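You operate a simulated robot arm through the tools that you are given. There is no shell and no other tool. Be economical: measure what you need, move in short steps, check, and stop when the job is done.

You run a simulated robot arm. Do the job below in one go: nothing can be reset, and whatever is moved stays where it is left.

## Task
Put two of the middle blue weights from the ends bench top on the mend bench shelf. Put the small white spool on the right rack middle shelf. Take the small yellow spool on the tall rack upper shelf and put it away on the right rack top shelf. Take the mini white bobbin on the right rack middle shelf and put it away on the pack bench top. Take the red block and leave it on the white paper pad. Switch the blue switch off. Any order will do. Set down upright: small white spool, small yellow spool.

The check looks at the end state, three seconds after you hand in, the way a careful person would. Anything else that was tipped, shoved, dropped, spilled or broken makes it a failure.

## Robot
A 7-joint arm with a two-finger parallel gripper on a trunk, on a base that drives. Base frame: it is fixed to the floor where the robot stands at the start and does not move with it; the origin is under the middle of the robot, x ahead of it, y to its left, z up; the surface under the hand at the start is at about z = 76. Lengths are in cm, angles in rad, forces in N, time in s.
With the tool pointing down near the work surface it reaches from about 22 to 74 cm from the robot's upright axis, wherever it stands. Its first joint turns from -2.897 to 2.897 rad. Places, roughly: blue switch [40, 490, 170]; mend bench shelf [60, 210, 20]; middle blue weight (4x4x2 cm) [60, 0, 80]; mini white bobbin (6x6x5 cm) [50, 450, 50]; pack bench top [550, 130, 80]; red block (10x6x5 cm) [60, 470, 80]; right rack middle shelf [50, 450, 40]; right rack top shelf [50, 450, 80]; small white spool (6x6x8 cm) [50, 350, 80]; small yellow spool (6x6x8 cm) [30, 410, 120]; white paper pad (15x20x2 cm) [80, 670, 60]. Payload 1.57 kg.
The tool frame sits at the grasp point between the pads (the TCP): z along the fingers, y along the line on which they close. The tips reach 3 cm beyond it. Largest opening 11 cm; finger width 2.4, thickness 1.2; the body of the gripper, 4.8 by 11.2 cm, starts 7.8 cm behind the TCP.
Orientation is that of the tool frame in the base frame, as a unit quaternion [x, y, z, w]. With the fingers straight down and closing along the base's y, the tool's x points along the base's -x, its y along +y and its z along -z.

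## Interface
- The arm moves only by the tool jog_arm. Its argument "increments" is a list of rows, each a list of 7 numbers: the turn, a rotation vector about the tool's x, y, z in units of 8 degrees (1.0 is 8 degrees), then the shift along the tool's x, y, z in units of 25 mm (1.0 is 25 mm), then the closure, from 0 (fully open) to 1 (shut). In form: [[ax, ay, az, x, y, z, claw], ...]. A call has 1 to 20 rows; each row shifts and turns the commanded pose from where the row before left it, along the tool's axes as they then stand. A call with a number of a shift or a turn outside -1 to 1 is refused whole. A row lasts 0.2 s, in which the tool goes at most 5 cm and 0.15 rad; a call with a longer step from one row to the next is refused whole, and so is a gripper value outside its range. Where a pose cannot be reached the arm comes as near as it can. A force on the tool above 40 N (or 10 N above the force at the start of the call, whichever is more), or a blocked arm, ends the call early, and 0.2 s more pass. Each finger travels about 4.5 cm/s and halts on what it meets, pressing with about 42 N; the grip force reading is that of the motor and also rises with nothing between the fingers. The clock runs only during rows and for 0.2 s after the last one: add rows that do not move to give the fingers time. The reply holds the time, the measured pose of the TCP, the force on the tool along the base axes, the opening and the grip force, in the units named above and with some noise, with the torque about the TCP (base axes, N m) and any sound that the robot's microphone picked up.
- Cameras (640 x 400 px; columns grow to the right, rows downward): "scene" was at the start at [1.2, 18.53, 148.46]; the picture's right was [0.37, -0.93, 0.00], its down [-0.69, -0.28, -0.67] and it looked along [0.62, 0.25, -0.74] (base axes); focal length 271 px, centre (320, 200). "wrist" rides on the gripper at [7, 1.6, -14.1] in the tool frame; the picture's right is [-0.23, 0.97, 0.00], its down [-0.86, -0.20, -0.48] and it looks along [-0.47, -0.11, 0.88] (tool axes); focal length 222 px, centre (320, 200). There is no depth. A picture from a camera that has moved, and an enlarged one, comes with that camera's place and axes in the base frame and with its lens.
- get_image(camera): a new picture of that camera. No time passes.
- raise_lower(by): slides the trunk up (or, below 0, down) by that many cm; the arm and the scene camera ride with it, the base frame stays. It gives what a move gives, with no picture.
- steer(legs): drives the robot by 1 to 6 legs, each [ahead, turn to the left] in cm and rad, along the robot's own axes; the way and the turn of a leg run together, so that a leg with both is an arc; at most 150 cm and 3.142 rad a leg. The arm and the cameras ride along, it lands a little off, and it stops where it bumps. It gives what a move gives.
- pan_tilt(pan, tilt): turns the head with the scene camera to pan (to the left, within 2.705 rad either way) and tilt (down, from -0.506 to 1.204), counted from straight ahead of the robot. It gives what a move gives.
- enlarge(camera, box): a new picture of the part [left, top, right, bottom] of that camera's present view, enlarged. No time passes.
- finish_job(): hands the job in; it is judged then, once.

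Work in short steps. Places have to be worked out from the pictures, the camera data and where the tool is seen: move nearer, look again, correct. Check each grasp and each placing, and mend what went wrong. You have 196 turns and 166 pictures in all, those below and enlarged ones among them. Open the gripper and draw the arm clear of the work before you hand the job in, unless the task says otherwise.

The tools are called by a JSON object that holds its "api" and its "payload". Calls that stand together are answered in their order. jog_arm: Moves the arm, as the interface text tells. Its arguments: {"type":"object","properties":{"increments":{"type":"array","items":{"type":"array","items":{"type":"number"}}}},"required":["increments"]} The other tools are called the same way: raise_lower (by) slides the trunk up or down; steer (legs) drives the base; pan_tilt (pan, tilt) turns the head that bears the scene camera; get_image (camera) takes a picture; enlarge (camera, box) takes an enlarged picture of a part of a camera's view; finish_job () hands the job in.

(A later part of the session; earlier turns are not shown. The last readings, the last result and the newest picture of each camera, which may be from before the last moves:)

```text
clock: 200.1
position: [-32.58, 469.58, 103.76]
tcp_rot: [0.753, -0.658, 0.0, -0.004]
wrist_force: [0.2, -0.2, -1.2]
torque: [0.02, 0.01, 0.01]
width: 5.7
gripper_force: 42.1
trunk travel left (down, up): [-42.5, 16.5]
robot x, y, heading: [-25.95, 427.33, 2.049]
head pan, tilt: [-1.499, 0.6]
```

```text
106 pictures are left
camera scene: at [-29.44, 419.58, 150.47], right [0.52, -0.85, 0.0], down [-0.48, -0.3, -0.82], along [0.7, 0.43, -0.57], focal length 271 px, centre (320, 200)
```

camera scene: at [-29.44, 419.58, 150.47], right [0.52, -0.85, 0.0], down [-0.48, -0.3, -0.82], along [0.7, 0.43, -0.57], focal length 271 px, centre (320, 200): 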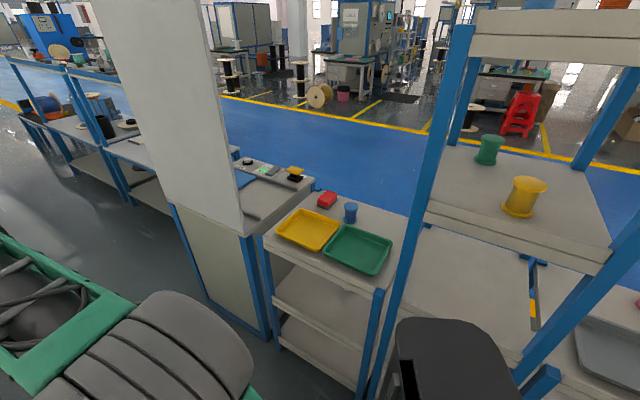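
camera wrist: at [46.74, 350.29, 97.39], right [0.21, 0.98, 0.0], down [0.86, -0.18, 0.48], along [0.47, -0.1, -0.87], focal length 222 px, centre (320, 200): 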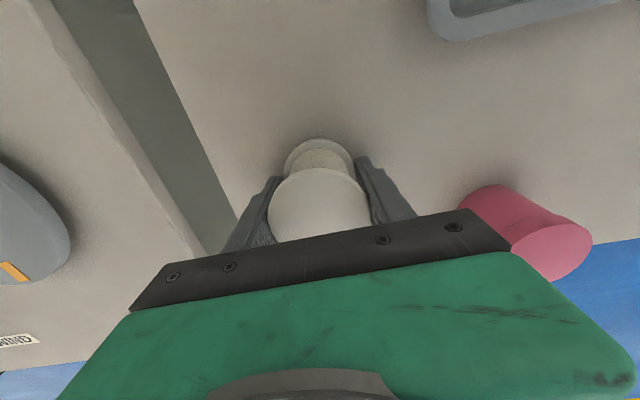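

Excellent view: the right rack (trays on top) is at y≈450. I go farther left and then turn to face the racks.

{"api": "steer", "payload": {"legs": [[26, 0], [0, -2.05]]}}

{"api": "pan_tilt", "payload": {"pan": 0.0, "tilt": 0.6}}

{"api": "get_image", "payload": {"camera": "scene"}}

```text
clock: 206.9
position: [2.41, 434.57, 103.73]
tcp_rot: [0.195, 0.981, -0.004, 0.002]
wrist_force: [-0.5, 0.3, -0.9]
torque: [0.0, -0.04, -0.02]
width: 5.72
gripper_force: 41.8
trunk travel left (down, up): [-42.5, 16.5]
robot x, y, heading: [-37.97, 450.24, -0.041]
head pan, tilt: [-1.499, 0.6]
```

```text
clock: 208.5
position: [2.34, 434.4, 103.68]
tcp_rot: [0.194, 0.981, -0.004, 0.001]
wrist_force: [-0.2, -0.1, -1.2]
torque: [0.0, 0.01, 0.02]
width: 5.72
gripper_force: 41.7
trunk travel left (down, up): [-42.5, 16.5]
robot x, y, heading: [-37.69, 450.05, -0.045]
head pan, tilt: [0.0, 0.6]
```

```text
105 pictures are left
camera scene: at [-34.25, 465.42, 150.47], right [-0.05, -1.0, 0.0], down [-0.56, 0.03, -0.83], along [0.82, -0.04, -0.56], focal length 271 px, centre (320, 200)
```

scene: 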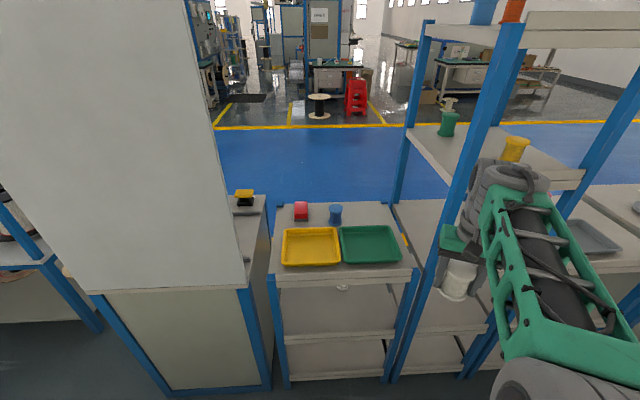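

The middle shelf needs a tilted grasp to keep the spool upright under the top shelf. I'll set the spool on the free floor in front, and regrasp it tilted. First reposition the arm ahead and lower the trunk.

{"api": "jog_arm", "payload": {"increments": [[0, 0, 0, -0.16, 0.81, 0, 1], [0, 0, 0, -0.16, 0.81, 0, 1], [0, 0, 0, -0.16, 0.81, 0, 1], [0, 0, 0, -0.16, 0.81, 0, 1], [0, 0, 0, -0.16, 0.81, 0, 1], [0, 0, 0, -0.16, 0.81, 0, 1], [0, 0, 0, -0.16, 0.81, 0, 1], [0, 0, -0.63, 0, 0, 0, 1], [0, 0, -0.63, 0, 0, 0, 1], [0, 0, -0.63, 0, 0, 0, 1], [0, 0, -0.63, 0, 0, 0, 1], [0, 0, 0, 0, 0, 0, 1]]}}

{"api": "raise_lower", "payload": {"by": -40}}

{"api": "get_image", "payload": {"camera": "scene"}}

```text
clock: 211.1
position: [10.47, 446.66, 103.52]
tcp_rot: [0.019, 1.0, -0.004, 0.0]
wrist_force: [-0.3, -0.6, -0.6]
torque: [0.01, 0.02, -0.02]
width: 5.71
gripper_force: 42.1
trunk travel left (down, up): [-42.5, 16.5]
robot x, y, heading: [-37.64, 449.69, -0.042]
head pan, tilt: [0.0, 0.6]
```

```text
clock: 214.9
position: [10.43, 446.55, 63.65]
tcp_rot: [0.02, 1.0, -0.004, 0.0]
wrist_force: [-0.2, -0.8, -1.2]
torque: [-0.04, -0.01, -0.01]
width: 5.73
gripper_force: 42.1
trunk travel left (down, up): [-2.5, 56.5]
robot x, y, heading: [-37.81, 449.75, -0.042]
head pan, tilt: [0.0, 0.6]
```

```text
104 pictures are left
camera scene: at [-34.25, 465.43, 110.48], right [-0.05, -1.0, 0.0], down [-0.56, 0.03, -0.83], along [0.82, -0.04, -0.56], focal length 271 px, centre (320, 200)
```

scene: 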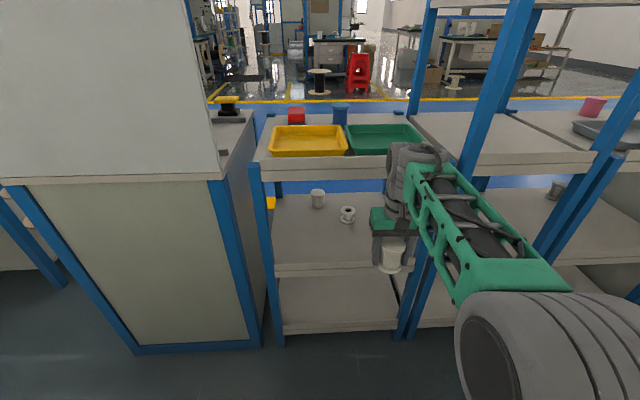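

Both the bobbin (x≈53, y≈450) and a grey cup (x≈62, y≈462) are visible on the middle shelf. Now I lower the spool toward the floor.

{"api": "jog_arm", "payload": {"increments": [[0, 0, 0, 0, 0, 1, 1], [0, 0, 0, 0, 0, 1, 1], [0, 0, 0, 0, 0, 1, 1], [0, 0, 0, 0, 0, 1, 1], [0, 0, 0, 0, 0, 1, 1], [0, 0, 0, 0, 0, 1, 1], [0, 0, 0, 0, 0, 1, 1], [0, 0, 0, 0, 0, 1, 1], [0, 0, 0, 0, 0, 1, 1], [0, 0, 0, 0, 0, 1, 1], [0, 0, 0, 0, 0, 1, 1], [0, 0, 0, 0, 0, 1, 1], [0, 0, 0, 0, 0, 1, 1], [0, 0, 0, 0, 0, 1, 1], [0, 0, 0, 0, 0, 1, 1], [0, 0, 0, 0, 0, 1, 1], [0, 0, 0, 0, 0, 1, 1], [0, 0, 0, 0, 0, 0, 1]]}}

{"api": "get_image", "payload": {"camera": "scene"}}

```text
clock: 218.8
position: [10.37, 446.17, 20.83]
tcp_rot: [0.018, 1.0, -0.005, 0.001]
wrist_force: [-1.1, -0.1, -1.1]
torque: [-0.01, 0.02, 0.0]
width: 5.72
gripper_force: 42.5
trunk travel left (down, up): [-2.5, 56.5]
robot x, y, heading: [-37.65, 449.89, -0.045]
head pan, tilt: [0.0, 0.6]
```

```text
103 pictures are left
camera scene: at [-34.25, 465.43, 110.47], right [-0.05, -1.0, 0.0], down [-0.56, 0.03, -0.83], along [0.82, -0.04, -0.56], focal length 271 px, centre (320, 200)
```

scene: 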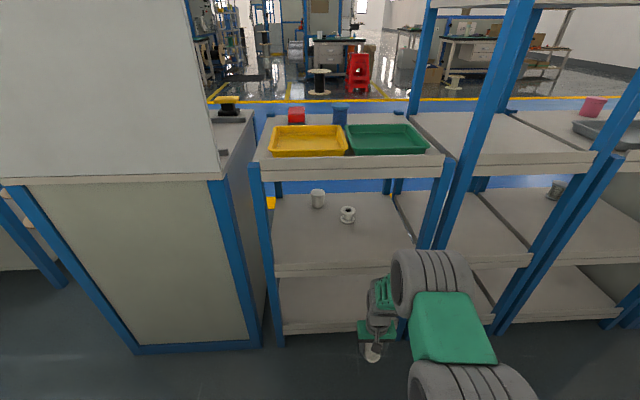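

Continue to just above the floor, then touch down.

{"api": "jog_arm", "payload": {"increments": [[0, 0, 0, 0, 0, 1, 1], [0, 0, 0, 0, 0, 1, 1], [0, 0, 0, 0, 0, 1, 1], [0, 0, 0, 0, 0, 1, 1], [0, 0, 0, 0, 0, 1, 1], [0, 0, 0, 0, 0, 1, 1], [0, 0, 0, 0, 0, 0.6, 1], [0, 0, 0, 0, 0, 0.1, 1], [0, 0, 0, 0, 0, 0.1, 1], [0, 0, 0, 0, 0, 0.1, 1], [0, 0, 0, 0, 0, 0, 1]]}}

{"api": "get_image", "payload": {"camera": "wrist"}}

```text
clock: 221.2
position: [10.53, 446.01, 4.04]
tcp_rot: [0.019, 1.0, -0.004, 0.001]
wrist_force: [-0.6, 0.9, -0.3]
torque: [-0.02, 0.0, -0.02]
width: 5.71
gripper_force: 42.0
trunk travel left (down, up): [-2.5, 56.5]
robot x, y, heading: [-37.79, 449.82, -0.044]
head pan, tilt: [0.0, 0.6]
```

```text
102 pictures are left
camera wrist: at [3.68, 448.11, 18.02], right [0.27, 0.96, -0.01], down [0.85, -0.23, 0.48], along [0.46, -0.13, -0.88], focal length 222 px, centre (320, 200)
```

wrist: 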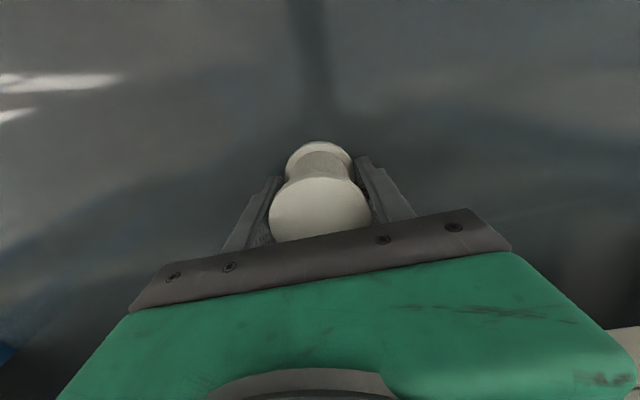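

{"api": "jog_arm", "payload": {"increments": [[0, 0, 0, 0, 0, 0.1, 1], [0, 0, 0, 0, 0, 0.1, 1], [0, 0, 0, 0, 0, 0.08, 1], [0, 0, 0, 0, 0, 0.06, 1], [0, 0, 0, 0, 0, 0, 1]]}}

```text
clock: 222.3
position: [10.65, 446.09, 3.13]
tcp_rot: [0.021, 1.0, -0.004, 0.001]
wrist_force: [-10.4, -1.5, 34.8]
torque: [0.52, -0.14, 0.12]
width: 5.71
gripper_force: 42.0
trunk travel left (down, up): [-2.5, 56.5]
robot x, y, heading: [-37.3, 449.89, -0.046]
head pan, tilt: [0.0, 0.6]
```

Touched down. Relieve pressure, open, and rise straight up.

{"api": "jog_arm", "payload": {"increments": [[0, 0, 0, 0, 0, -0.1, 1], [0, 0, 0, 0, 0, 0, 1], [0, 0, 0, 0, 0, 0, 0.6], [0, 0, 0, 0, 0, 0, 0.4], [0, 0, 0, 0, 0, 0, 0.2], [0, 0, 0, 0, 0, 0, 0], [0, 0, 0, 0, 0, 0, 0], [0, 0, 0, 0, 0, -0.8, 0], [0, 0, 0, 0, 0, -1, 0], [0, 0, 0, 0, 0, -1, 0], [0, 0, 0, 0, 0, -1, 0], [0, 0, 0, 0, 0, -1, 0], [0, 0, 0, 0, 0, 0, 0]]}}

{"api": "get_image", "payload": {"camera": "wrist"}}

```text
clock: 225.2
position: [10.47, 446.29, 15.34]
tcp_rot: [0.02, 1.0, -0.005, 0.001]
wrist_force: [0.2, -0.3, 0.0]
torque: [-0.02, 0.0, -0.01]
width: 11.0
gripper_force: 0.0
trunk travel left (down, up): [-2.5, 56.5]
robot x, y, heading: [-37.51, 450.02, -0.045]
head pan, tilt: [0.0, 0.6]
```

```text
101 pictures are left
camera wrist: at [3.64, 448.29, 29.29], right [0.27, 0.96, -0.01], down [0.85, -0.23, 0.48], along [0.46, -0.13, -0.88], focal length 222 px, centre (320, 200)
```

wrist: 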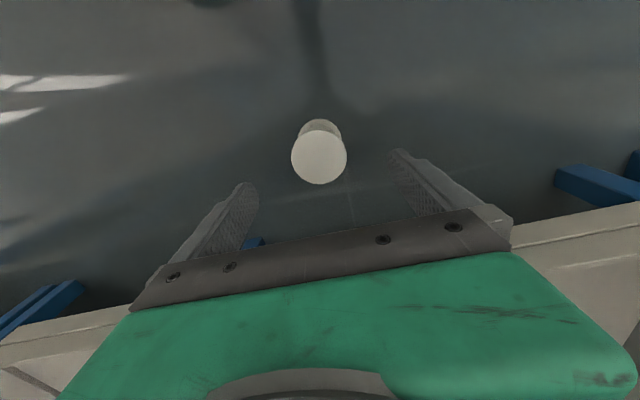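

Spool stands upright on the floor at about (10.2, 446.3). I rise, back the base 12 cm for clearance, and extend forward again.

{"api": "jog_arm", "payload": {"increments": [[0, 0, 0, 0, 0, -1, 0], [0, 0, 0, 0, 0, -1, 0], [0, 0, 0, 0, 0, -1, 0], [0, 0, 0, 0, 0, -1, 0]]}}

{"api": "steer", "payload": {"legs": [[-12, 0]]}}

{"api": "jog_arm", "payload": {"increments": [[0, 0, 0, -1, 0, 0, 0], [0, 0, 0, -1, 0, 0, 0], [0, 0, 0, -1, 0, 0, 0], [0, -1, 0, 0, 0, 0, 0], [0, -1, 0, 0, 0, 0, 0], [0, -1, 0, 0, 0, 0, 0], [0, -1, 0, 0, 0, 0, 0], [0, -1, 0, 0, 0, 0, 0], [0, -1, 0, 0, 0, 0, 0], [0, -0.5, 0, 0, 0, 0, 0], [0, 0, 0, 0, 0, 0, 0]]}}

{"api": "get_image", "payload": {"camera": "wrist"}}

```text
clock: 226.2
position: [10.31, 446.19, 25.07]
tcp_rot: [0.019, 1.0, -0.004, 0.0]
wrist_force: [0.6, 0.4, 0.0]
torque: [0.03, 0.03, -0.04]
width: 11.0
gripper_force: 0.0
trunk travel left (down, up): [-2.5, 56.5]
robot x, y, heading: [-37.88, 450.24, -0.04]
head pan, tilt: [0.0, 0.6]
```

```text
clock: 227.4
position: [-1.39, 446.89, 25.17]
tcp_rot: [0.02, 1.0, -0.004, 0.001]
wrist_force: [-0.1, -0.1, 0.3]
torque: [0.01, 0.01, -0.01]
width: 10.97
gripper_force: 0.0
trunk travel left (down, up): [-2.5, 56.5]
robot x, y, heading: [-49.41, 450.25, -0.047]
head pan, tilt: [0.0, 0.6]
```

```text
clock: 229.8
position: [6.05, 446.48, 25.13]
tcp_rot: [0.016, 0.898, -0.012, 0.439]
wrist_force: [-0.6, -0.7, -0.1]
torque: [-0.02, 0.01, -0.03]
width: 11.0
gripper_force: 0.1
trunk travel left (down, up): [-2.5, 56.5]
robot x, y, heading: [-49.26, 450.53, -0.046]
head pan, tilt: [0.0, 0.6]
```

```text
100 pictures are left
camera wrist: at [-9.2, 448.82, 28.22], right [0.18, 0.97, 0.17], down [0.14, -0.2, 0.97], along [0.97, -0.15, -0.17], focal length 222 px, centre (320, 200)
```

wrist: 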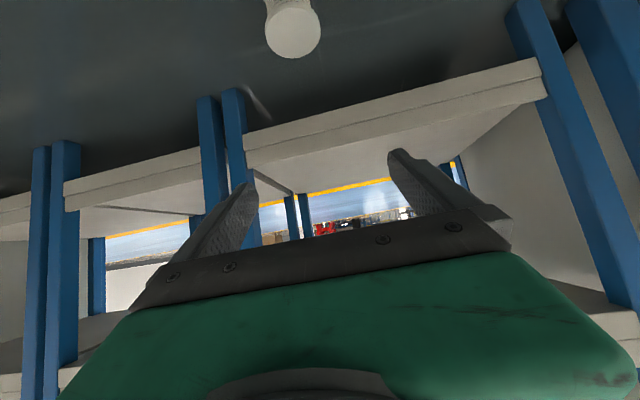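

Approach partially and look again.

{"api": "jog_arm", "payload": {"increments": [[0, 0, 0, 0.8, 0, 0.9, 0], [0, 0, 0, 0.8, 0, 0.9, 0], [0, 0, 0, 0.8, 0, 0.9, 0], [0, 0, 0, 0.8, 0, 0.9, 0], [0, 0, 0, 0, 0, 0, 0]]}}

{"api": "get_image", "payload": {"camera": "wrist"}}

```text
clock: 231.0
position: [8.34, 446.51, 13.36]
tcp_rot: [0.016, 0.898, -0.012, 0.439]
wrist_force: [-0.6, 0.4, -0.6]
torque: [-0.01, -0.02, -0.02]
width: 11.0
gripper_force: 0.0
trunk travel left (down, up): [-2.5, 56.5]
robot x, y, heading: [-49.15, 450.01, -0.043]
head pan, tilt: [0.0, 0.6]
```

```text
99 pictures are left
camera wrist: at [-6.93, 448.78, 16.57], right [0.18, 0.97, 0.17], down [0.14, -0.2, 0.97], along [0.97, -0.15, -0.17], focal length 222 px, centre (320, 200)
```

wrist: 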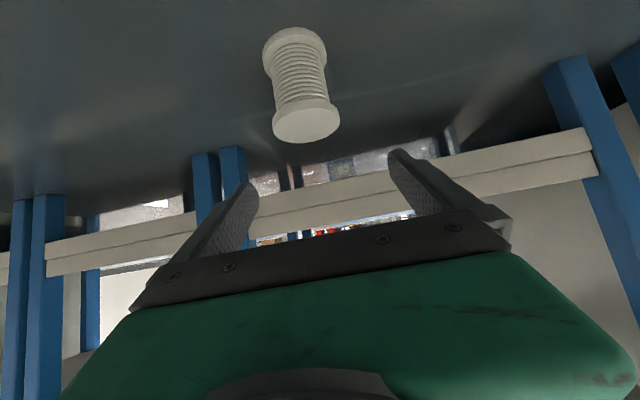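

Spool centred between fingers. I go to the grasp pose (≈9.8, z 6.2) and close.

{"api": "jog_arm", "payload": {"increments": [[0, 0, 0, 0.63, 0, 0.75, 0], [0, 0, 0, 0.63, 0, 0.75, 0], [0, 0, 0, 0.63, 0, 0.75, 0], [0, 0, 0, 0, 0, 0, 0]]}}

{"api": "get_image", "payload": {"camera": "wrist"}}

```text
clock: 232.0
position: [9.75, 446.25, 5.8]
tcp_rot: [0.016, 0.898, -0.012, 0.439]
wrist_force: [0.9, -0.3, -0.9]
torque: [0.0, 0.0, 0.0]
width: 11.0
gripper_force: 0.1
trunk travel left (down, up): [-2.5, 56.5]
robot x, y, heading: [-49.13, 450.36, -0.04]
head pan, tilt: [0.0, 0.6]
```

```text
98 pictures are left
camera wrist: at [-5.53, 448.63, 8.94], right [0.18, 0.97, 0.17], down [0.14, -0.2, 0.97], along [0.97, -0.15, -0.17], focal length 222 px, centre (320, 200)
```

wrist: 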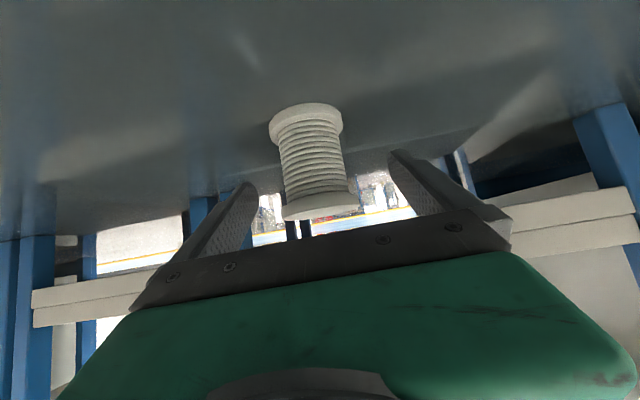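

Spool is between the fingers. Close.

{"api": "jog_arm", "payload": {"increments": [[0, 0, 0, 0, 0, 0, 0.5], [0, 0, 0, 0, 0, 0, 0.8], [0, 0, 0, 0, 0, 0, 1], [0, 0, 0, 0, 0, 0, 1], [0, 0, 0, 0, 0, 0, 1], [0, 0, 0, 0, 0, 0, 1], [0, 0, 0, 0, 0, 0, 1]]}}

{"api": "get_image", "payload": {"camera": "wrist"}}

```text
clock: 233.6
position: [9.68, 446.37, 5.78]
tcp_rot: [0.016, 0.898, -0.012, 0.439]
wrist_force: [0.1, 0.6, -0.1]
torque: [0.02, 0.0, 0.02]
width: 5.66
gripper_force: 42.2
trunk travel left (down, up): [-2.5, 56.5]
robot x, y, heading: [-49.15, 450.44, -0.046]
head pan, tilt: [0.0, 0.6]
```

```text
97 pictures are left
camera wrist: at [-5.54, 448.62, 8.96], right [0.18, 0.97, 0.17], down [0.14, -0.2, 0.97], along [0.97, -0.15, -0.17], focal length 222 px, centre (320, 200)
```

wrist: 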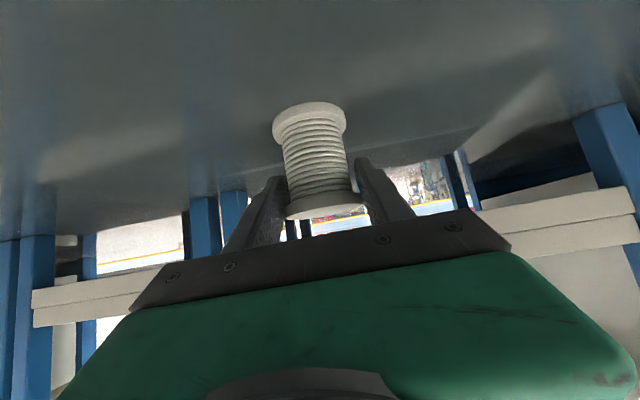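

Gripped upright on the flange (TCP is 5.8 above spool base). Lift straight up to z≈53.

{"api": "jog_arm", "payload": {"increments": [[0, 0, 0, -0.4, 0, -0.31, 1], [0, 0, 0, -0.987, 0, -0.772, 1], [0, 0, 0, -0.987, 0, -0.772, 1], [0, 0, 0, -0.987, 0, -0.772, 1], [0, 0, 0, -0.987, 0, -0.772, 1], [0, 0, 0, -0.987, 0, -0.772, 1], [0, 0, 0, -0.987, 0, -0.772, 1], [0, 0, 0, -0.987, 0, -0.772, 1], [0, 0, 0, -0.987, 0, -0.772, 1], [0, 0, 0, -0.987, 0, -0.772, 1], [0, 0, 0, -0.987, 0, -0.772, 1], [0, 0, 0, -0.987, 0, -0.772, 1], [0, 0, 0, -0.987, 0, -0.772, 1], [0, 0, 0, -0.987, 0, -0.772, 1], [0, 0, 0, -0.987, 0, -0.772, 1], [0, 0, 0, 0, 0, 0, 1]]}}

{"api": "get_image", "payload": {"camera": "scene"}}

{"api": "get_image", "payload": {"camera": "wrist"}}

```text
clock: 237.0
position: [9.84, 446.31, 50.96]
tcp_rot: [0.015, 0.899, -0.011, 0.438]
wrist_force: [-0.2, 0.9, -0.8]
torque: [0.02, 0.03, 0.02]
width: 5.67
gripper_force: 41.9
trunk travel left (down, up): [-2.5, 56.5]
robot x, y, heading: [-49.53, 450.19, -0.042]
head pan, tilt: [0.0, 0.6]
```

```text
96 pictures are left
camera scene: at [-46.07, 465.97, 110.47], right [-0.05, -1.0, 0.0], down [-0.56, 0.03, -0.83], along [0.82, -0.04, -0.56], focal length 271 px, centre (320, 200)
```

scene: 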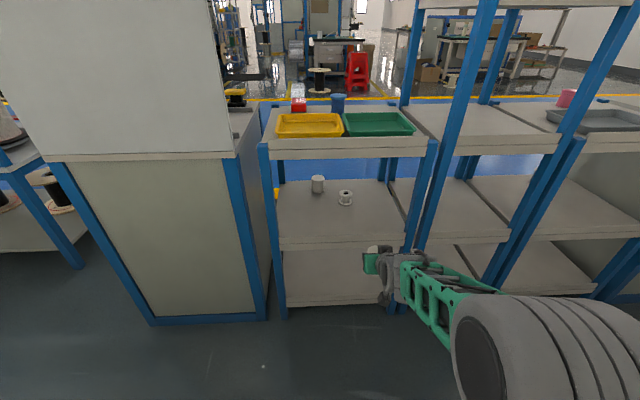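

```text
95 pictures are left
camera wrist: at [-5.43, 448.6, 54.13], right [0.18, 0.97, 0.17], down [0.14, -0.2, 0.97], along [0.97, -0.15, -0.17], focal length 222 px, centre (320, 200)
```

wrist: 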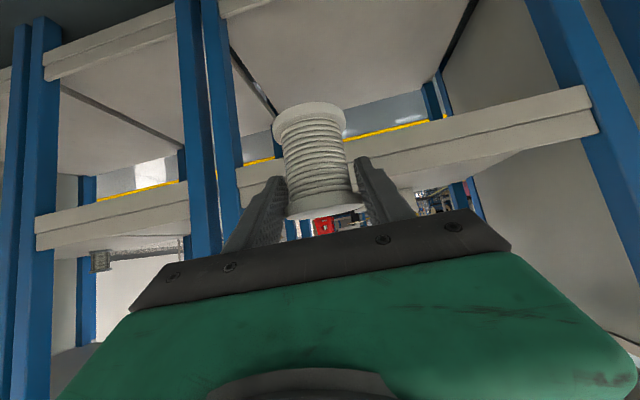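

Shelf surface ≈ z 43–44. I shift to y≈462, up to z≈55, then drive forward 9 cm.

{"api": "jog_arm", "payload": {"increments": [[0, 0, 0, -0.18, 0.92, -0.14, 1], [0, 0, 0, -0.18, 0.92, -0.14, 1], [0, 0, 0, -0.18, 0.92, -0.14, 1], [0, 0, 0, -0.18, 0.92, -0.14, 1], [0, 0, 0, -0.18, 0.92, -0.14, 1], [0, 0, 0, -0.18, 0.92, -0.14, 1], [0, 0, 0, -0.18, 0.92, -0.14, 1], [0, 0, 0, 0, 0, 0, 1]]}}

{"api": "steer", "payload": {"legs": [[9, 0]]}}

{"api": "get_image", "payload": {"camera": "scene"}}

{"api": "get_image", "payload": {"camera": "wrist"}}

```text
clock: 238.8
position: [10.16, 462.73, 55.08]
tcp_rot: [0.016, 0.898, -0.012, 0.439]
wrist_force: [1.0, 0.0, -0.4]
torque: [0.02, 0.01, 0.01]
width: 5.69
gripper_force: 42.2
trunk travel left (down, up): [-2.5, 56.5]
robot x, y, heading: [-49.43, 450.58, -0.049]
head pan, tilt: [0.0, 0.6]
```

```text
clock: 239.9
position: [19.15, 462.1, 55.2]
tcp_rot: [0.015, 0.898, -0.011, 0.439]
wrist_force: [0.1, -0.7, -1.7]
torque: [0.03, 0.0, -0.02]
width: 5.69
gripper_force: 41.7
trunk travel left (down, up): [-2.5, 56.5]
robot x, y, heading: [-40.57, 450.08, -0.045]
head pan, tilt: [0.0, 0.6]
```

```text
94 pictures are left
camera scene: at [-37.12, 465.57, 110.47], right [-0.04, -1.0, 0.0], down [-0.56, 0.02, -0.83], along [0.82, -0.04, -0.56], focal length 271 px, centre (320, 200)
```

scene: 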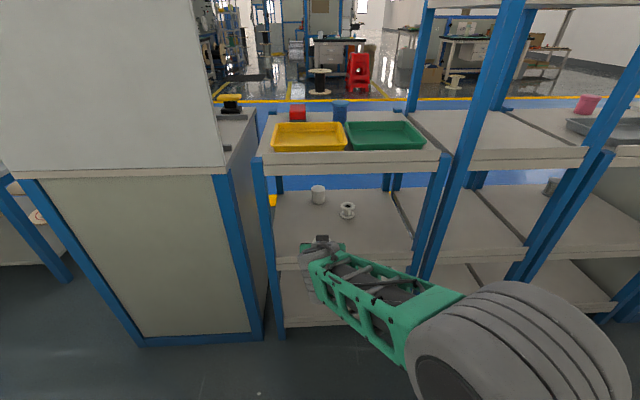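

```text
93 pictures are left
camera wrist: at [3.9, 464.58, 58.22], right [0.18, 0.97, 0.17], down [0.14, -0.2, 0.97], along [0.97, -0.15, -0.17], focal length 222 px, centre (320, 200)
```

wrist: 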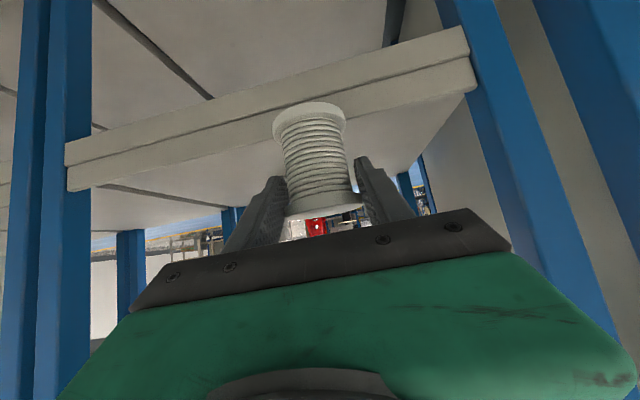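

Spool base ~5 cm above the shelf lip and clear of the posts. I move in to x≈36.

{"api": "jog_arm", "payload": {"increments": [[0, 0, 0, -0.69, 0.05, 0.888, 1], [0, 0, 0, -0.69, 0.05, 0.888, 1], [0, 0, 0, -0.69, 0.05, 0.888, 1], [0, 0, 0, -0.69, 0.05, 0.888, 1], [0, 0, 0, -0.69, 0.05, 0.888, 1], [0, 0, 0, -0.69, 0.05, 0.888, 1], [0, 0, 0, 0, 0, 0, 1]]}}

{"api": "get_image", "payload": {"camera": "wrist"}}

{"api": "get_image", "payload": {"camera": "scene"}}

```text
clock: 241.5
position: [35.99, 462.29, 55.2]
tcp_rot: [0.016, 0.898, -0.013, 0.439]
wrist_force: [-0.2, -0.4, -1.3]
torque: [-0.02, -0.01, -0.02]
width: 5.67
gripper_force: 41.4
trunk travel left (down, up): [-2.5, 56.5]
robot x, y, heading: [-40.47, 450.22, -0.041]
head pan, tilt: [0.0, 0.6]
```

```text
92 pictures are left
camera wrist: at [20.75, 464.63, 58.32], right [0.18, 0.97, 0.17], down [0.14, -0.2, 0.97], along [0.97, -0.15, -0.17], focal length 222 px, centre (320, 200)
```

wrist: 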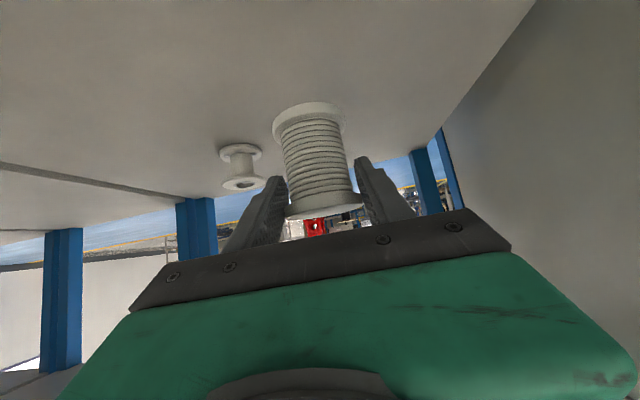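

```text
91 pictures are left
camera scene: at [-37.12, 465.58, 110.47], right [-0.04, -1.0, 0.0], down [-0.56, 0.02, -0.82], along [0.82, -0.04, -0.57], focal length 271 px, centre (320, 200)
```

scene: 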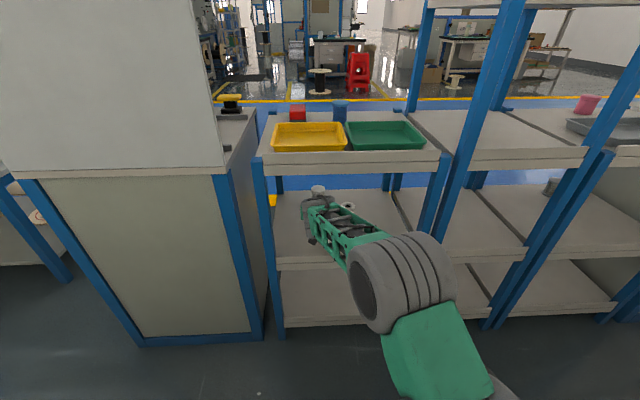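

Inside and clear. Lower 4 cm, then fine steps.

{"api": "jog_arm", "payload": {"increments": [[0, 0, 0, 0.315, 0, 0.246, 1], [0, 0, 0, 0.315, 0, 0.246, 1], [0, 0, 0, 0.315, 0, 0.246, 1], [0, 0, 0, 0.315, 0, 0.246, 1], [0, 0, 0, 0.08, 0, 0.062, 1], [0, 0, 0, 0.08, 0, 0.062, 1], [0, 0, 0, 0.08, 0, 0.062, 1], [0, 0, 0, 0, 0, 0, 1]]}}

```text
clock: 243.3
position: [36.06, 462.33, 50.84]
tcp_rot: [0.017, 0.896, -0.012, 0.443]
wrist_force: [-0.4, -1.6, 19.8]
torque: [0.15, 0.31, 0.01]
width: 5.68
gripper_force: 41.7
trunk travel left (down, up): [-2.5, 56.5]
robot x, y, heading: [-40.82, 450.41, -0.044]
head pan, tilt: [0.0, 0.6]
```

Contact at ~20 N (shelf ≈ z 45). Release.

{"api": "jog_arm", "payload": {"increments": [[0, 0, 0, -0.04, 0, -0.031, 1], [0, 0, 0, 0, 0, 0, 1], [0, 0, 0, 0, 0, 0, 0.5], [0, 0, 0, 0, 0, 0, 0.35], [0, 0, 0, 0, 0, 0, 0.25], [0, 0, 0, 0, 0, 0, 0.15], [0, 0, 0, 0, 0, 0, 0.15]]}}

{"api": "get_image", "payload": {"camera": "wrist"}}

```text
clock: 244.9
position: [35.9, 462.13, 50.4]
tcp_rot: [0.015, 0.899, -0.013, 0.438]
wrist_force: [0.2, 0.5, 0.7]
torque: [-0.01, 0.03, 0.0]
width: 9.34
gripper_force: 0.0
trunk travel left (down, up): [-2.5, 56.5]
robot x, y, heading: [-40.58, 449.92, -0.044]
head pan, tilt: [0.0, 0.6]
```

```text
90 pictures are left
camera wrist: at [20.7, 464.56, 53.5], right [0.18, 0.97, 0.17], down [0.14, -0.2, 0.97], along [0.97, -0.15, -0.17], focal length 222 px, centre (320, 200)
```

wrist: 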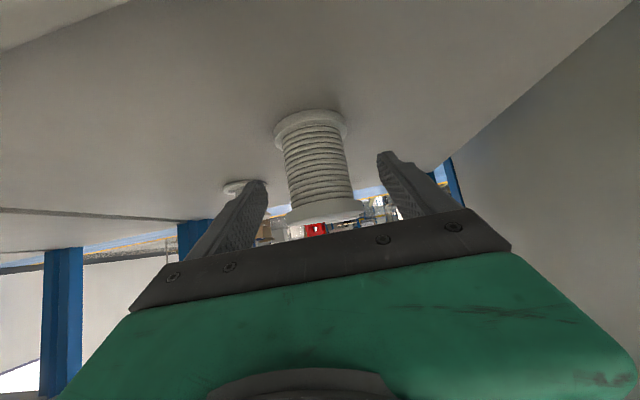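

Spool stands upright on the middle shelf. I retreat, shift to the bobbin's y≈451, and tilt to 60°.

{"api": "jog_arm", "payload": {"increments": [[0, 0, 0, 0, 0, -1, 0.15], [0, 0, 0, 0, 0, -1, 0.15], [0, 0, 0, 0, 0, -1, 0.15], [0, 0, 0, 0, 0, -1, 0.15], [0, 0, 0, 0, 0, -1, 0.15], [0, 0, 0, 0, 0, -0.6, 0.15], [0, 0, 0, 0, -0.9, 0, 0.15], [0, 0, 0, 0, -0.9, 0, 0.15], [0, 0, 0, 0, -0.9, 0, 0.15], [0, 0, 0, 0, -0.9, 0, 0.15], [0, 0, 0, 0, -0.9, 0, 0.15], [0, -1, 0, 0, 0, 0, 0.15], [0, 0, 0, 0, 0, 0, 0.15]]}}

{"api": "get_image", "payload": {"camera": "wrist"}}

{"api": "get_image", "payload": {"camera": "scene"}}

```text
clock: 247.7
position: [24.58, 451.72, 58.92]
tcp_rot: [0.014, 0.865, -0.013, 0.501]
wrist_force: [1.0, -0.7, -0.3]
torque: [0.04, -0.03, -0.02]
width: 9.34
gripper_force: 0.1
trunk travel left (down, up): [-2.5, 56.5]
robot x, y, heading: [-40.09, 449.98, -0.048]
head pan, tilt: [0.0, 0.6]
```

```text
89 pictures are left
camera wrist: at [9.07, 453.84, 59.9], right [0.15, 0.97, 0.19], down [0.0, -0.19, 0.98], along [0.99, -0.15, -0.03], focal length 222 px, centre (320, 200)
```

wrist: 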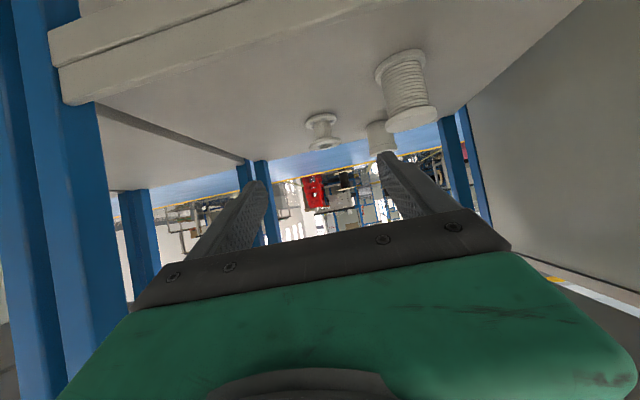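

```text
88 pictures are left
camera scene: at [-37.13, 465.57, 110.47], right [-0.04, -1.0, 0.0], down [-0.56, 0.03, -0.83], along [0.82, -0.04, -0.56], focal length 271 px, centre (320, 200)
```

scene: 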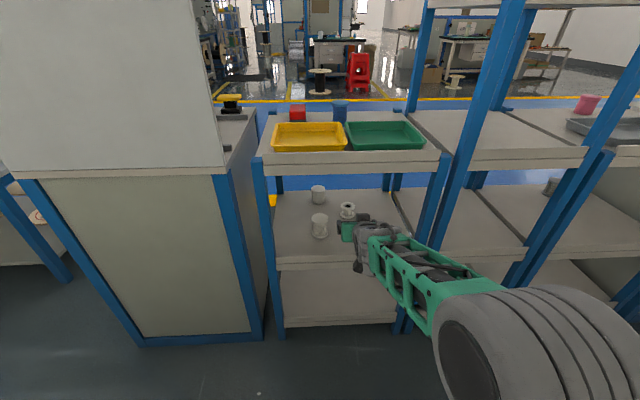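

Bobbin at about (46.5, 451). Advance along the approach line partway.

{"api": "jog_arm", "payload": {"increments": [[0, 0, 0, -0.086, 0, 0.95, 0.1], [0, 0, 0, -0.086, 0, 0.95, 0.1], [0, 0, 0, -0.086, 0, 0.95, 0.1], [0, 0, 0, -0.086, 0, 0.95, 0.1], [0, 0, 0, -0.086, 0, 0.95, 0.1], [0, 0, 0, -0.086, 0, 0.95, 0.1], [0, 0, 0, 0, 0, 0, 0.1]]}}

{"api": "get_image", "payload": {"camera": "wrist"}}

{"api": "get_image", "payload": {"camera": "scene"}}

```text
clock: 249.3
position: [37.61, 450.97, 53.31]
tcp_rot: [0.014, 0.866, -0.013, 0.501]
wrist_force: [-0.1, 0.4, -0.4]
torque: [0.02, 0.02, -0.02]
width: 9.92
gripper_force: 0.1
trunk travel left (down, up): [-2.5, 56.5]
robot x, y, heading: [-40.76, 450.38, -0.047]
head pan, tilt: [0.0, 0.6]
```

```text
87 pictures are left
camera wrist: at [22.09, 453.2, 54.12], right [0.15, 0.97, 0.19], down [0.0, -0.19, 0.98], along [0.99, -0.15, -0.03], focal length 222 px, centre (320, 200)
```

wrist: 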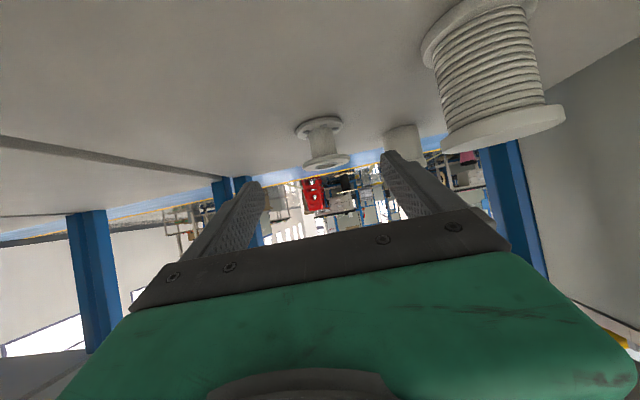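

```text
86 pictures are left
camera scene: at [-37.13, 465.57, 110.47], right [-0.04, -1.0, 0.0], down [-0.56, 0.03, -0.83], along [0.82, -0.04, -0.56], focal length 271 px, centre (320, 200)
```

scene: 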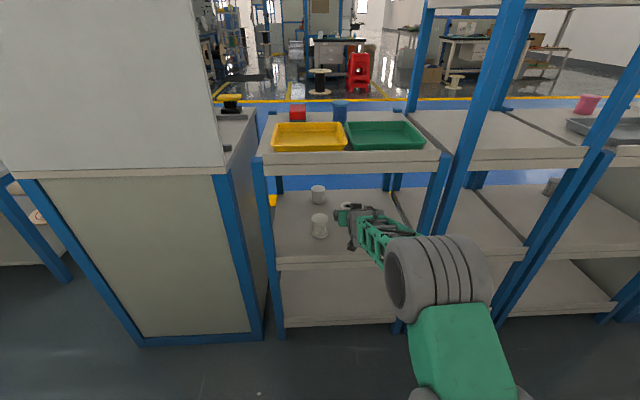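

Continue to near the grasp pose.

{"api": "jog_arm", "payload": {"increments": [[0, 0, 0, -0.09, 0, 0.9, 0.1], [0, 0, 0, -0.09, 0, 0.9, 0.1], [0, 0, 0, -0.09, 0, 0.9, 0.1], [0, 0, 0, 0, 0, 0, 0.1]]}}

{"api": "get_image", "payload": {"camera": "wrist"}}

```text
clock: 250.3
position: [43.6, 450.62, 50.09]
tcp_rot: [0.014, 0.865, -0.012, 0.501]
wrist_force: [-0.5, -0.6, 0.3]
torque: [0.02, 0.01, 0.0]
width: 9.88
gripper_force: 0.0
trunk travel left (down, up): [-2.5, 56.5]
robot x, y, heading: [-40.61, 450.04, -0.045]
head pan, tilt: [0.0, 0.6]
```

```text
85 pictures are left
camera wrist: at [28.09, 452.97, 51.03], right [0.15, 0.97, 0.19], down [0.01, -0.19, 0.98], along [0.99, -0.15, -0.03], focal length 222 px, centre (320, 200)
```

wrist: 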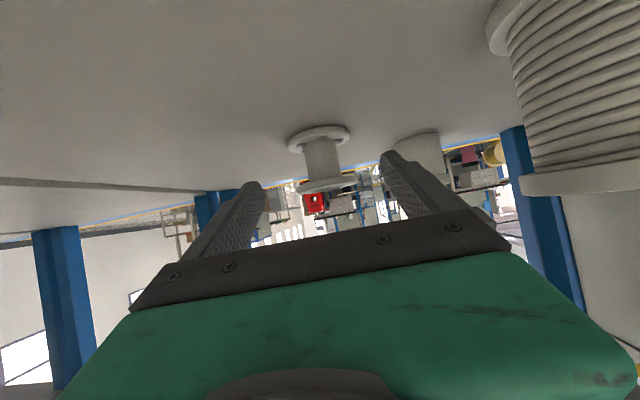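

Bobbin at (46, 451.1). Final approach and close.

{"api": "jog_arm", "payload": {"increments": [[0, 0, 0, 0, 0.1, 0.6, 0.1], [0, 0, 0, 0, 0.1, 0.6, 0.1], [0, 0, 0, 0, 0, 0, 0.1], [0, 0, 0, 0, 0, 0, 0.5], [0, 0, 0, 0, 0, 0, 1], [0, 0, 0, 0, 0, 0, 1], [0, 0, 0, 0, 0, 0, 1], [0, 0, 0, 0, 0, 0, 1], [0, 0, 0, 0, 0, 0, 1]]}}

{"api": "get_image", "payload": {"camera": "wrist"}}

```text
clock: 252.3
position: [46.36, 451.21, 48.64]
tcp_rot: [0.015, 0.866, -0.013, 0.5]
wrist_force: [0.9, -0.3, 0.5]
torque: [0.02, 0.01, -0.03]
width: 5.5
gripper_force: 41.7
trunk travel left (down, up): [-2.5, 56.5]
robot x, y, heading: [-40.56, 450.16, -0.04]
head pan, tilt: [0.0, 0.6]
```

```text
84 pictures are left
camera wrist: at [30.78, 453.41, 49.61], right [0.15, 0.97, 0.19], down [0.0, -0.19, 0.98], along [0.99, -0.15, -0.03], focal length 222 px, centre (320, 200)
```

wrist: 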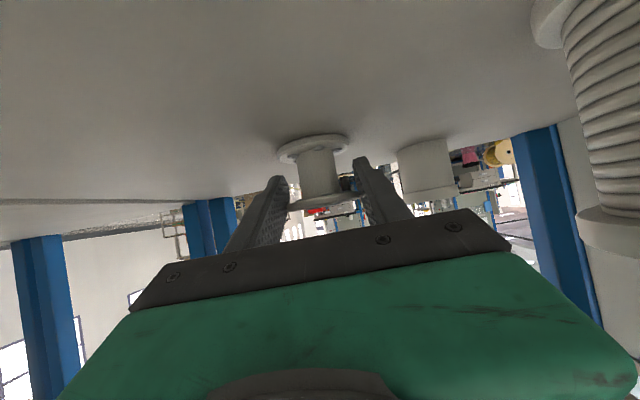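

Bobbin gripped. Lift 3 cm, then retreat out of the rack.

{"api": "jog_arm", "payload": {"increments": [[0, 0, 0, -0.35, 0, -0.2, 1], [0, 0, 0, -0.69, 0, -0.4, 1], [0, 0, 0, 0.499, 0, -0.867, 1], [0, 0, 0, 0.499, 0, -0.867, 1], [0, 0, 0, 0.499, 0, -0.867, 1], [0, 0, 0, 0.499, 0, -0.867, 1], [0, 0, 0, 0.499, 0, -0.867, 1], [0, 0, 0, 0.499, 0, -0.867, 1], [0, 0, 0, 0.499, 0, -0.867, 1], [0, 0, 0, 0.499, 0, -0.867, 1], [0, 0, 0, 0.499, 0, -0.867, 1], [0, 0, 0, 0.499, 0, -0.867, 1], [0, 0, 0, 0.499, 0, -0.867, 1], [0, 0, 0, 0.499, 0, -0.867, 1], [0, 0, 0, 0, 0, 0, 1]]}}

{"api": "get_image", "payload": {"camera": "scene"}}

{"api": "get_image", "payload": {"camera": "wrist"}}

```text
clock: 255.5
position: [16.34, 452.33, 51.44]
tcp_rot: [0.014, 0.865, -0.012, 0.501]
wrist_force: [-0.5, 0.9, -1.4]
torque: [0.01, 0.02, -0.01]
width: 5.47
gripper_force: 41.8
trunk travel left (down, up): [-2.5, 56.5]
robot x, y, heading: [-40.87, 449.96, -0.05]
head pan, tilt: [0.0, 0.6]
```

```text
83 pictures are left
camera scene: at [-37.12, 465.57, 110.47], right [-0.04, -1.0, 0.0], down [-0.56, 0.03, -0.83], along [0.82, -0.04, -0.56], focal length 271 px, centre (320, 200)
```

scene: 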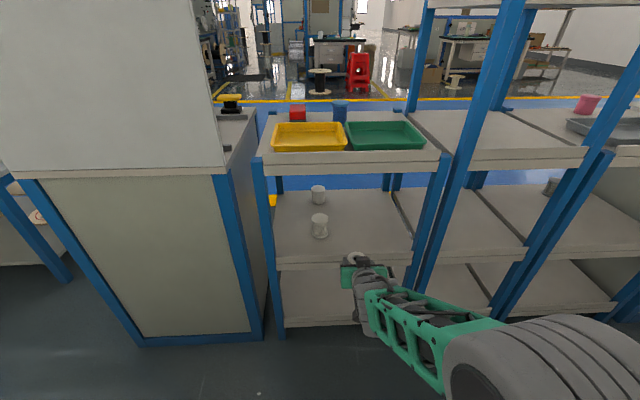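

```text
82 pictures are left
camera wrist: at [0.79, 454.62, 52.42], right [0.15, 0.97, 0.19], down [0.01, -0.19, 0.98], along [0.99, -0.15, -0.03], focal length 222 px, centre (320, 200)
```

wrist: 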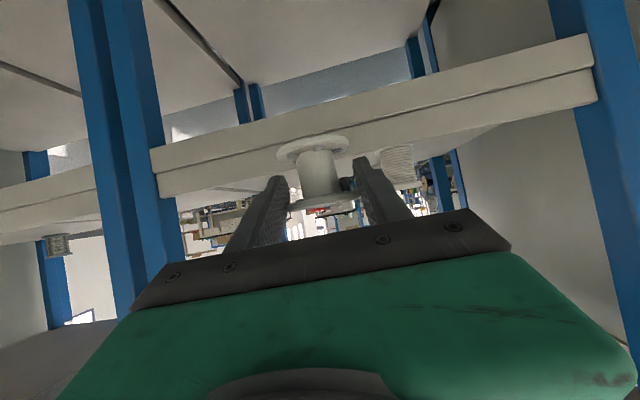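

Bobbin is in hand. I raise the trunk, back 5 cm, turn to face +y, and look north for the route round to the aisle.

{"api": "raise_lower", "payload": {"by": 40}}

{"api": "steer", "payload": {"legs": [[-4, 0], [0, 1.61]]}}

{"api": "pan_tilt", "payload": {"pan": 0.0, "tilt": 0.3}}

{"api": "get_image", "payload": {"camera": "scene"}}

```text
clock: 259.3
position: [16.47, 452.21, 91.39]
tcp_rot: [0.015, 0.866, -0.013, 0.5]
wrist_force: [-0.1, -0.1, -0.5]
torque: [0.0, 0.02, 0.03]
width: 5.47
gripper_force: 42.3
trunk travel left (down, up): [-42.5, 16.5]
robot x, y, heading: [-40.67, 449.69, -0.044]
head pan, tilt: [0.0, 0.6]
```

```text
clock: 264.1
position: [-49.61, 506.95, 91.49]
tcp_rot: [0.618, -0.606, -0.355, -0.354]
wrist_force: [1.0, -0.6, -1.1]
torque: [-0.01, -0.04, 0.02]
width: 5.44
gripper_force: 42.0
trunk travel left (down, up): [-42.5, 16.5]
robot x, y, heading: [-44.41, 450.19, 1.583]
head pan, tilt: [0.0, 0.6]
```

```text
clock: 264.9
position: [-49.65, 506.85, 91.56]
tcp_rot: [0.618, -0.606, -0.355, -0.354]
wrist_force: [0.6, 0.7, -1.1]
torque: [0.01, 0.03, -0.02]
width: 5.44
gripper_force: 41.9
trunk travel left (down, up): [-42.5, 16.5]
robot x, y, heading: [-44.39, 450.39, 1.576]
head pan, tilt: [0.0, 0.3]
```

```text
81 pictures are left
camera scene: at [-60.1, 453.66, 153.21], right [1.0, 0.01, 0.0], down [0.0, -0.3, -0.95], along [-0.01, 0.95, -0.3], focal length 271 px, centre (320, 200)
```

scene: 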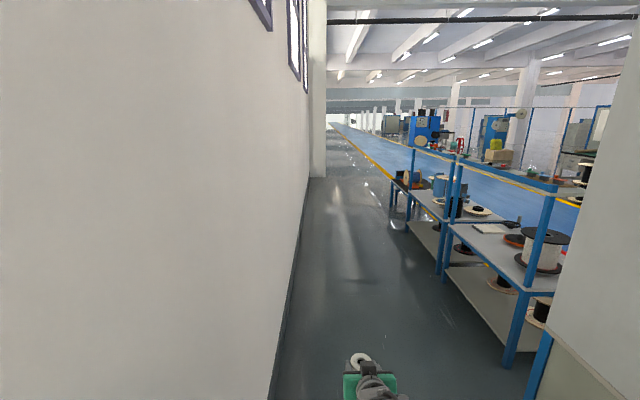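

The corridor north is clear and opens past the racks at y≈880. I drive north with the bobbin.

{"api": "steer", "payload": {"legs": [[150, 0], [150, 0], [130, 0]]}}

{"api": "pan_tilt", "payload": {"pan": -1.0, "tilt": 0.35}}

{"api": "get_image", "payload": {"camera": "scene"}}

```text
clock: 285.2
position: [-52.86, 930.14, 91.39]
tcp_rot: [0.615, -0.609, -0.353, -0.356]
wrist_force: [0.6, -0.6, -0.9]
torque: [-0.02, -0.01, 0.02]
width: 5.45
gripper_force: 42.2
trunk travel left (down, up): [-42.5, 16.5]
robot x, y, heading: [-48.25, 873.89, 1.572]
head pan, tilt: [0.0, 0.3]
```

```text
clock: 286.5
position: [-52.89, 930.28, 91.55]
tcp_rot: [0.616, -0.609, -0.353, -0.355]
wrist_force: [0.2, 0.3, -0.5]
torque: [-0.01, 0.01, 0.01]
width: 5.46
gripper_force: 42.1
trunk travel left (down, up): [-42.5, 16.5]
robot x, y, heading: [-48.23, 873.34, 1.567]
head pan, tilt: [-1.0, 0.351]
```

```text
80 pictures are left
camera scene: at [-55.8, 872.67, 152.75], right [0.54, -0.84, 0.0], down [-0.29, -0.19, -0.94], along [0.79, 0.51, -0.34], focal length 271 px, centre (320, 200)
```

scene: 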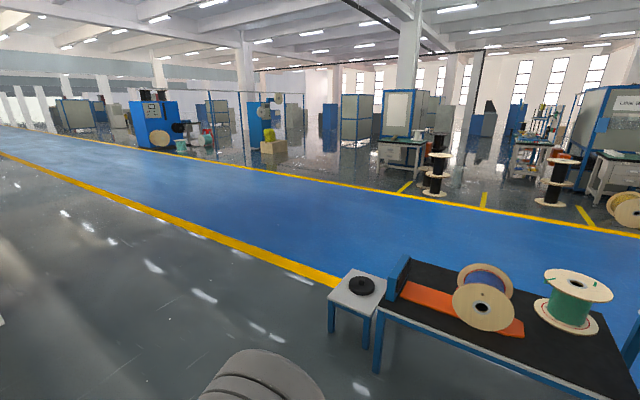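

A small stool at about (54, 920) ends the row. I go on to y≈985, then turn right and cross to the aisle.

{"api": "steer", "payload": {"legs": [[115, 0], [0, -1.57], [150, 0], [60, 0]]}}

{"api": "pan_tilt", "payload": {"pan": -1.0, "tilt": 0.3}}

{"api": "get_image", "payload": {"camera": "scene"}}

```text
clock: 306.2
position: [220.91, 994.55, 91.42]
tcp_rot: [-0.008, 0.866, 0.0, 0.5]
wrist_force: [-0.7, -0.2, -0.1]
torque: [-0.03, 0.03, 0.0]
width: 5.47
gripper_force: 41.9
trunk travel left (down, up): [-42.5, 16.5]
robot x, y, heading: [163.88, 989.38, 0.009]
head pan, tilt: [-1.0, 0.351]
```

```text
clock: 306.9
position: [220.88, 994.66, 91.5]
tcp_rot: [-0.009, 0.866, 0.001, 0.5]
wrist_force: [0.2, 0.3, -0.4]
torque: [-0.02, 0.04, 0.0]
width: 5.47
gripper_force: 41.5
trunk travel left (down, up): [-42.5, 16.5]
robot x, y, heading: [164.0, 989.45, 0.008]
head pan, tilt: [-1.0, 0.3]
```

```text
79 pictures are left
camera scene: at [162.96, 997.07, 153.22], right [-0.84, -0.55, 0.0], down [-0.16, 0.25, -0.96], along [0.52, -0.8, -0.3], focal length 271 px, centre (320, 200)
```

scene: 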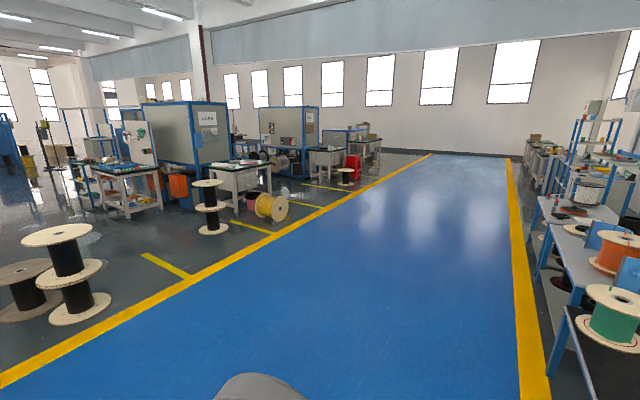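

The aisle is open. I go to its middle (x≈230), turn down it (-y).

{"api": "steer", "payload": {"legs": [[65, 0], [0, -1.579], [150, 0], [150, 0], [150, 0], [150, 0]]}}

{"api": "pan_tilt", "payload": {"pan": 0.5, "tilt": 0.3}}

{"api": "get_image", "payload": {"camera": "scene"}}

```text
clock: 342.4
position: [246.96, 330.97, 91.52]
tcp_rot: [0.589, 0.635, -0.343, 0.364]
wrist_force: [0.1, -0.6, -0.1]
torque: [0.02, 0.01, -0.02]
width: 5.45
gripper_force: 42.0
trunk travel left (down, up): [-42.5, 16.5]
robot x, y, heading: [238.07, 386.92, -1.504]
head pan, tilt: [-1.0, 0.3]
```

```text
clock: 344.0
position: [247.01, 330.95, 91.38]
tcp_rot: [0.588, 0.636, -0.343, 0.364]
wrist_force: [1.1, -0.2, 0.1]
torque: [0.03, 0.0, 0.0]
width: 5.45
gripper_force: 42.1
trunk travel left (down, up): [-42.5, 16.5]
robot x, y, heading: [238.58, 387.07, -1.508]
head pan, tilt: [0.499, 0.3]
```

```text
78 pictures are left
camera scene: at [258.39, 386.61, 153.22], right [-0.84, -0.54, 0.0], down [-0.16, 0.25, -0.96], along [0.51, -0.81, -0.3], focal length 271 px, centre (320, 200)
```

scene: 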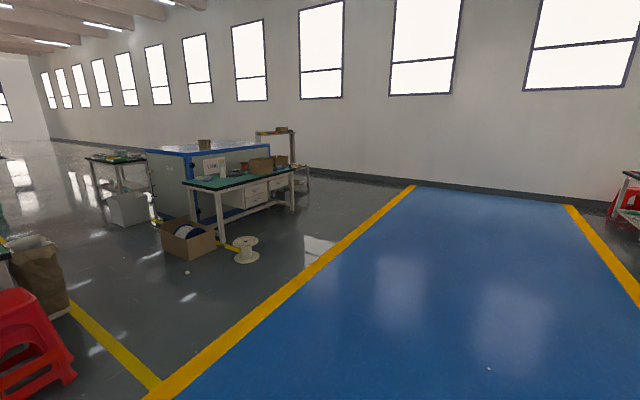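

Pack bench front is about x≈490–500, y 98–211; floor reel near (465, 208). I approach at y≈148.

{"api": "steer", "payload": {"legs": [[0, -0.065], [150, 0], [88, 0], [0, 1.573], [130, 0]]}}

{"api": "pan_tilt", "payload": {"pan": 0.0, "tilt": 0.4}}

{"api": "get_image", "payload": {"camera": "scene"}}

```text
clock: 365.9
position: [433.56, 159.22, 91.41]
tcp_rot: [-0.003, 0.866, -0.003, 0.5]
wrist_force: [0.7, -0.3, -1.2]
torque: [-0.01, 0.03, 0.02]
width: 5.49
gripper_force: 42.1
trunk travel left (down, up): [-42.5, 16.5]
robot x, y, heading: [377.1, 154.9, -0.002]
head pan, tilt: [0.499, 0.3]
```

```text
clock: 366.8
position: [433.57, 159.29, 91.48]
tcp_rot: [-0.003, 0.866, -0.003, 0.5]
wrist_force: [-0.5, -1.7, 0.5]
torque: [-0.03, 0.04, -0.03]
width: 5.47
gripper_force: 42.0
trunk travel left (down, up): [-42.5, 16.5]
robot x, y, heading: [376.48, 154.62, -0.003]
head pan, tilt: [0.0, 0.4]
```

```text
77 pictures are left
camera scene: at [380.08, 170.38, 152.3], right [0.0, -1.0, 0.0], down [-0.39, 0.0, -0.92], along [0.92, 0.0, -0.39], focal length 271 px, centre (320, 200)
```

scene: 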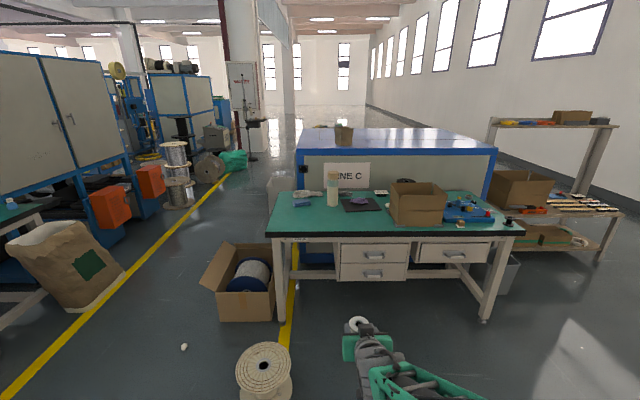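

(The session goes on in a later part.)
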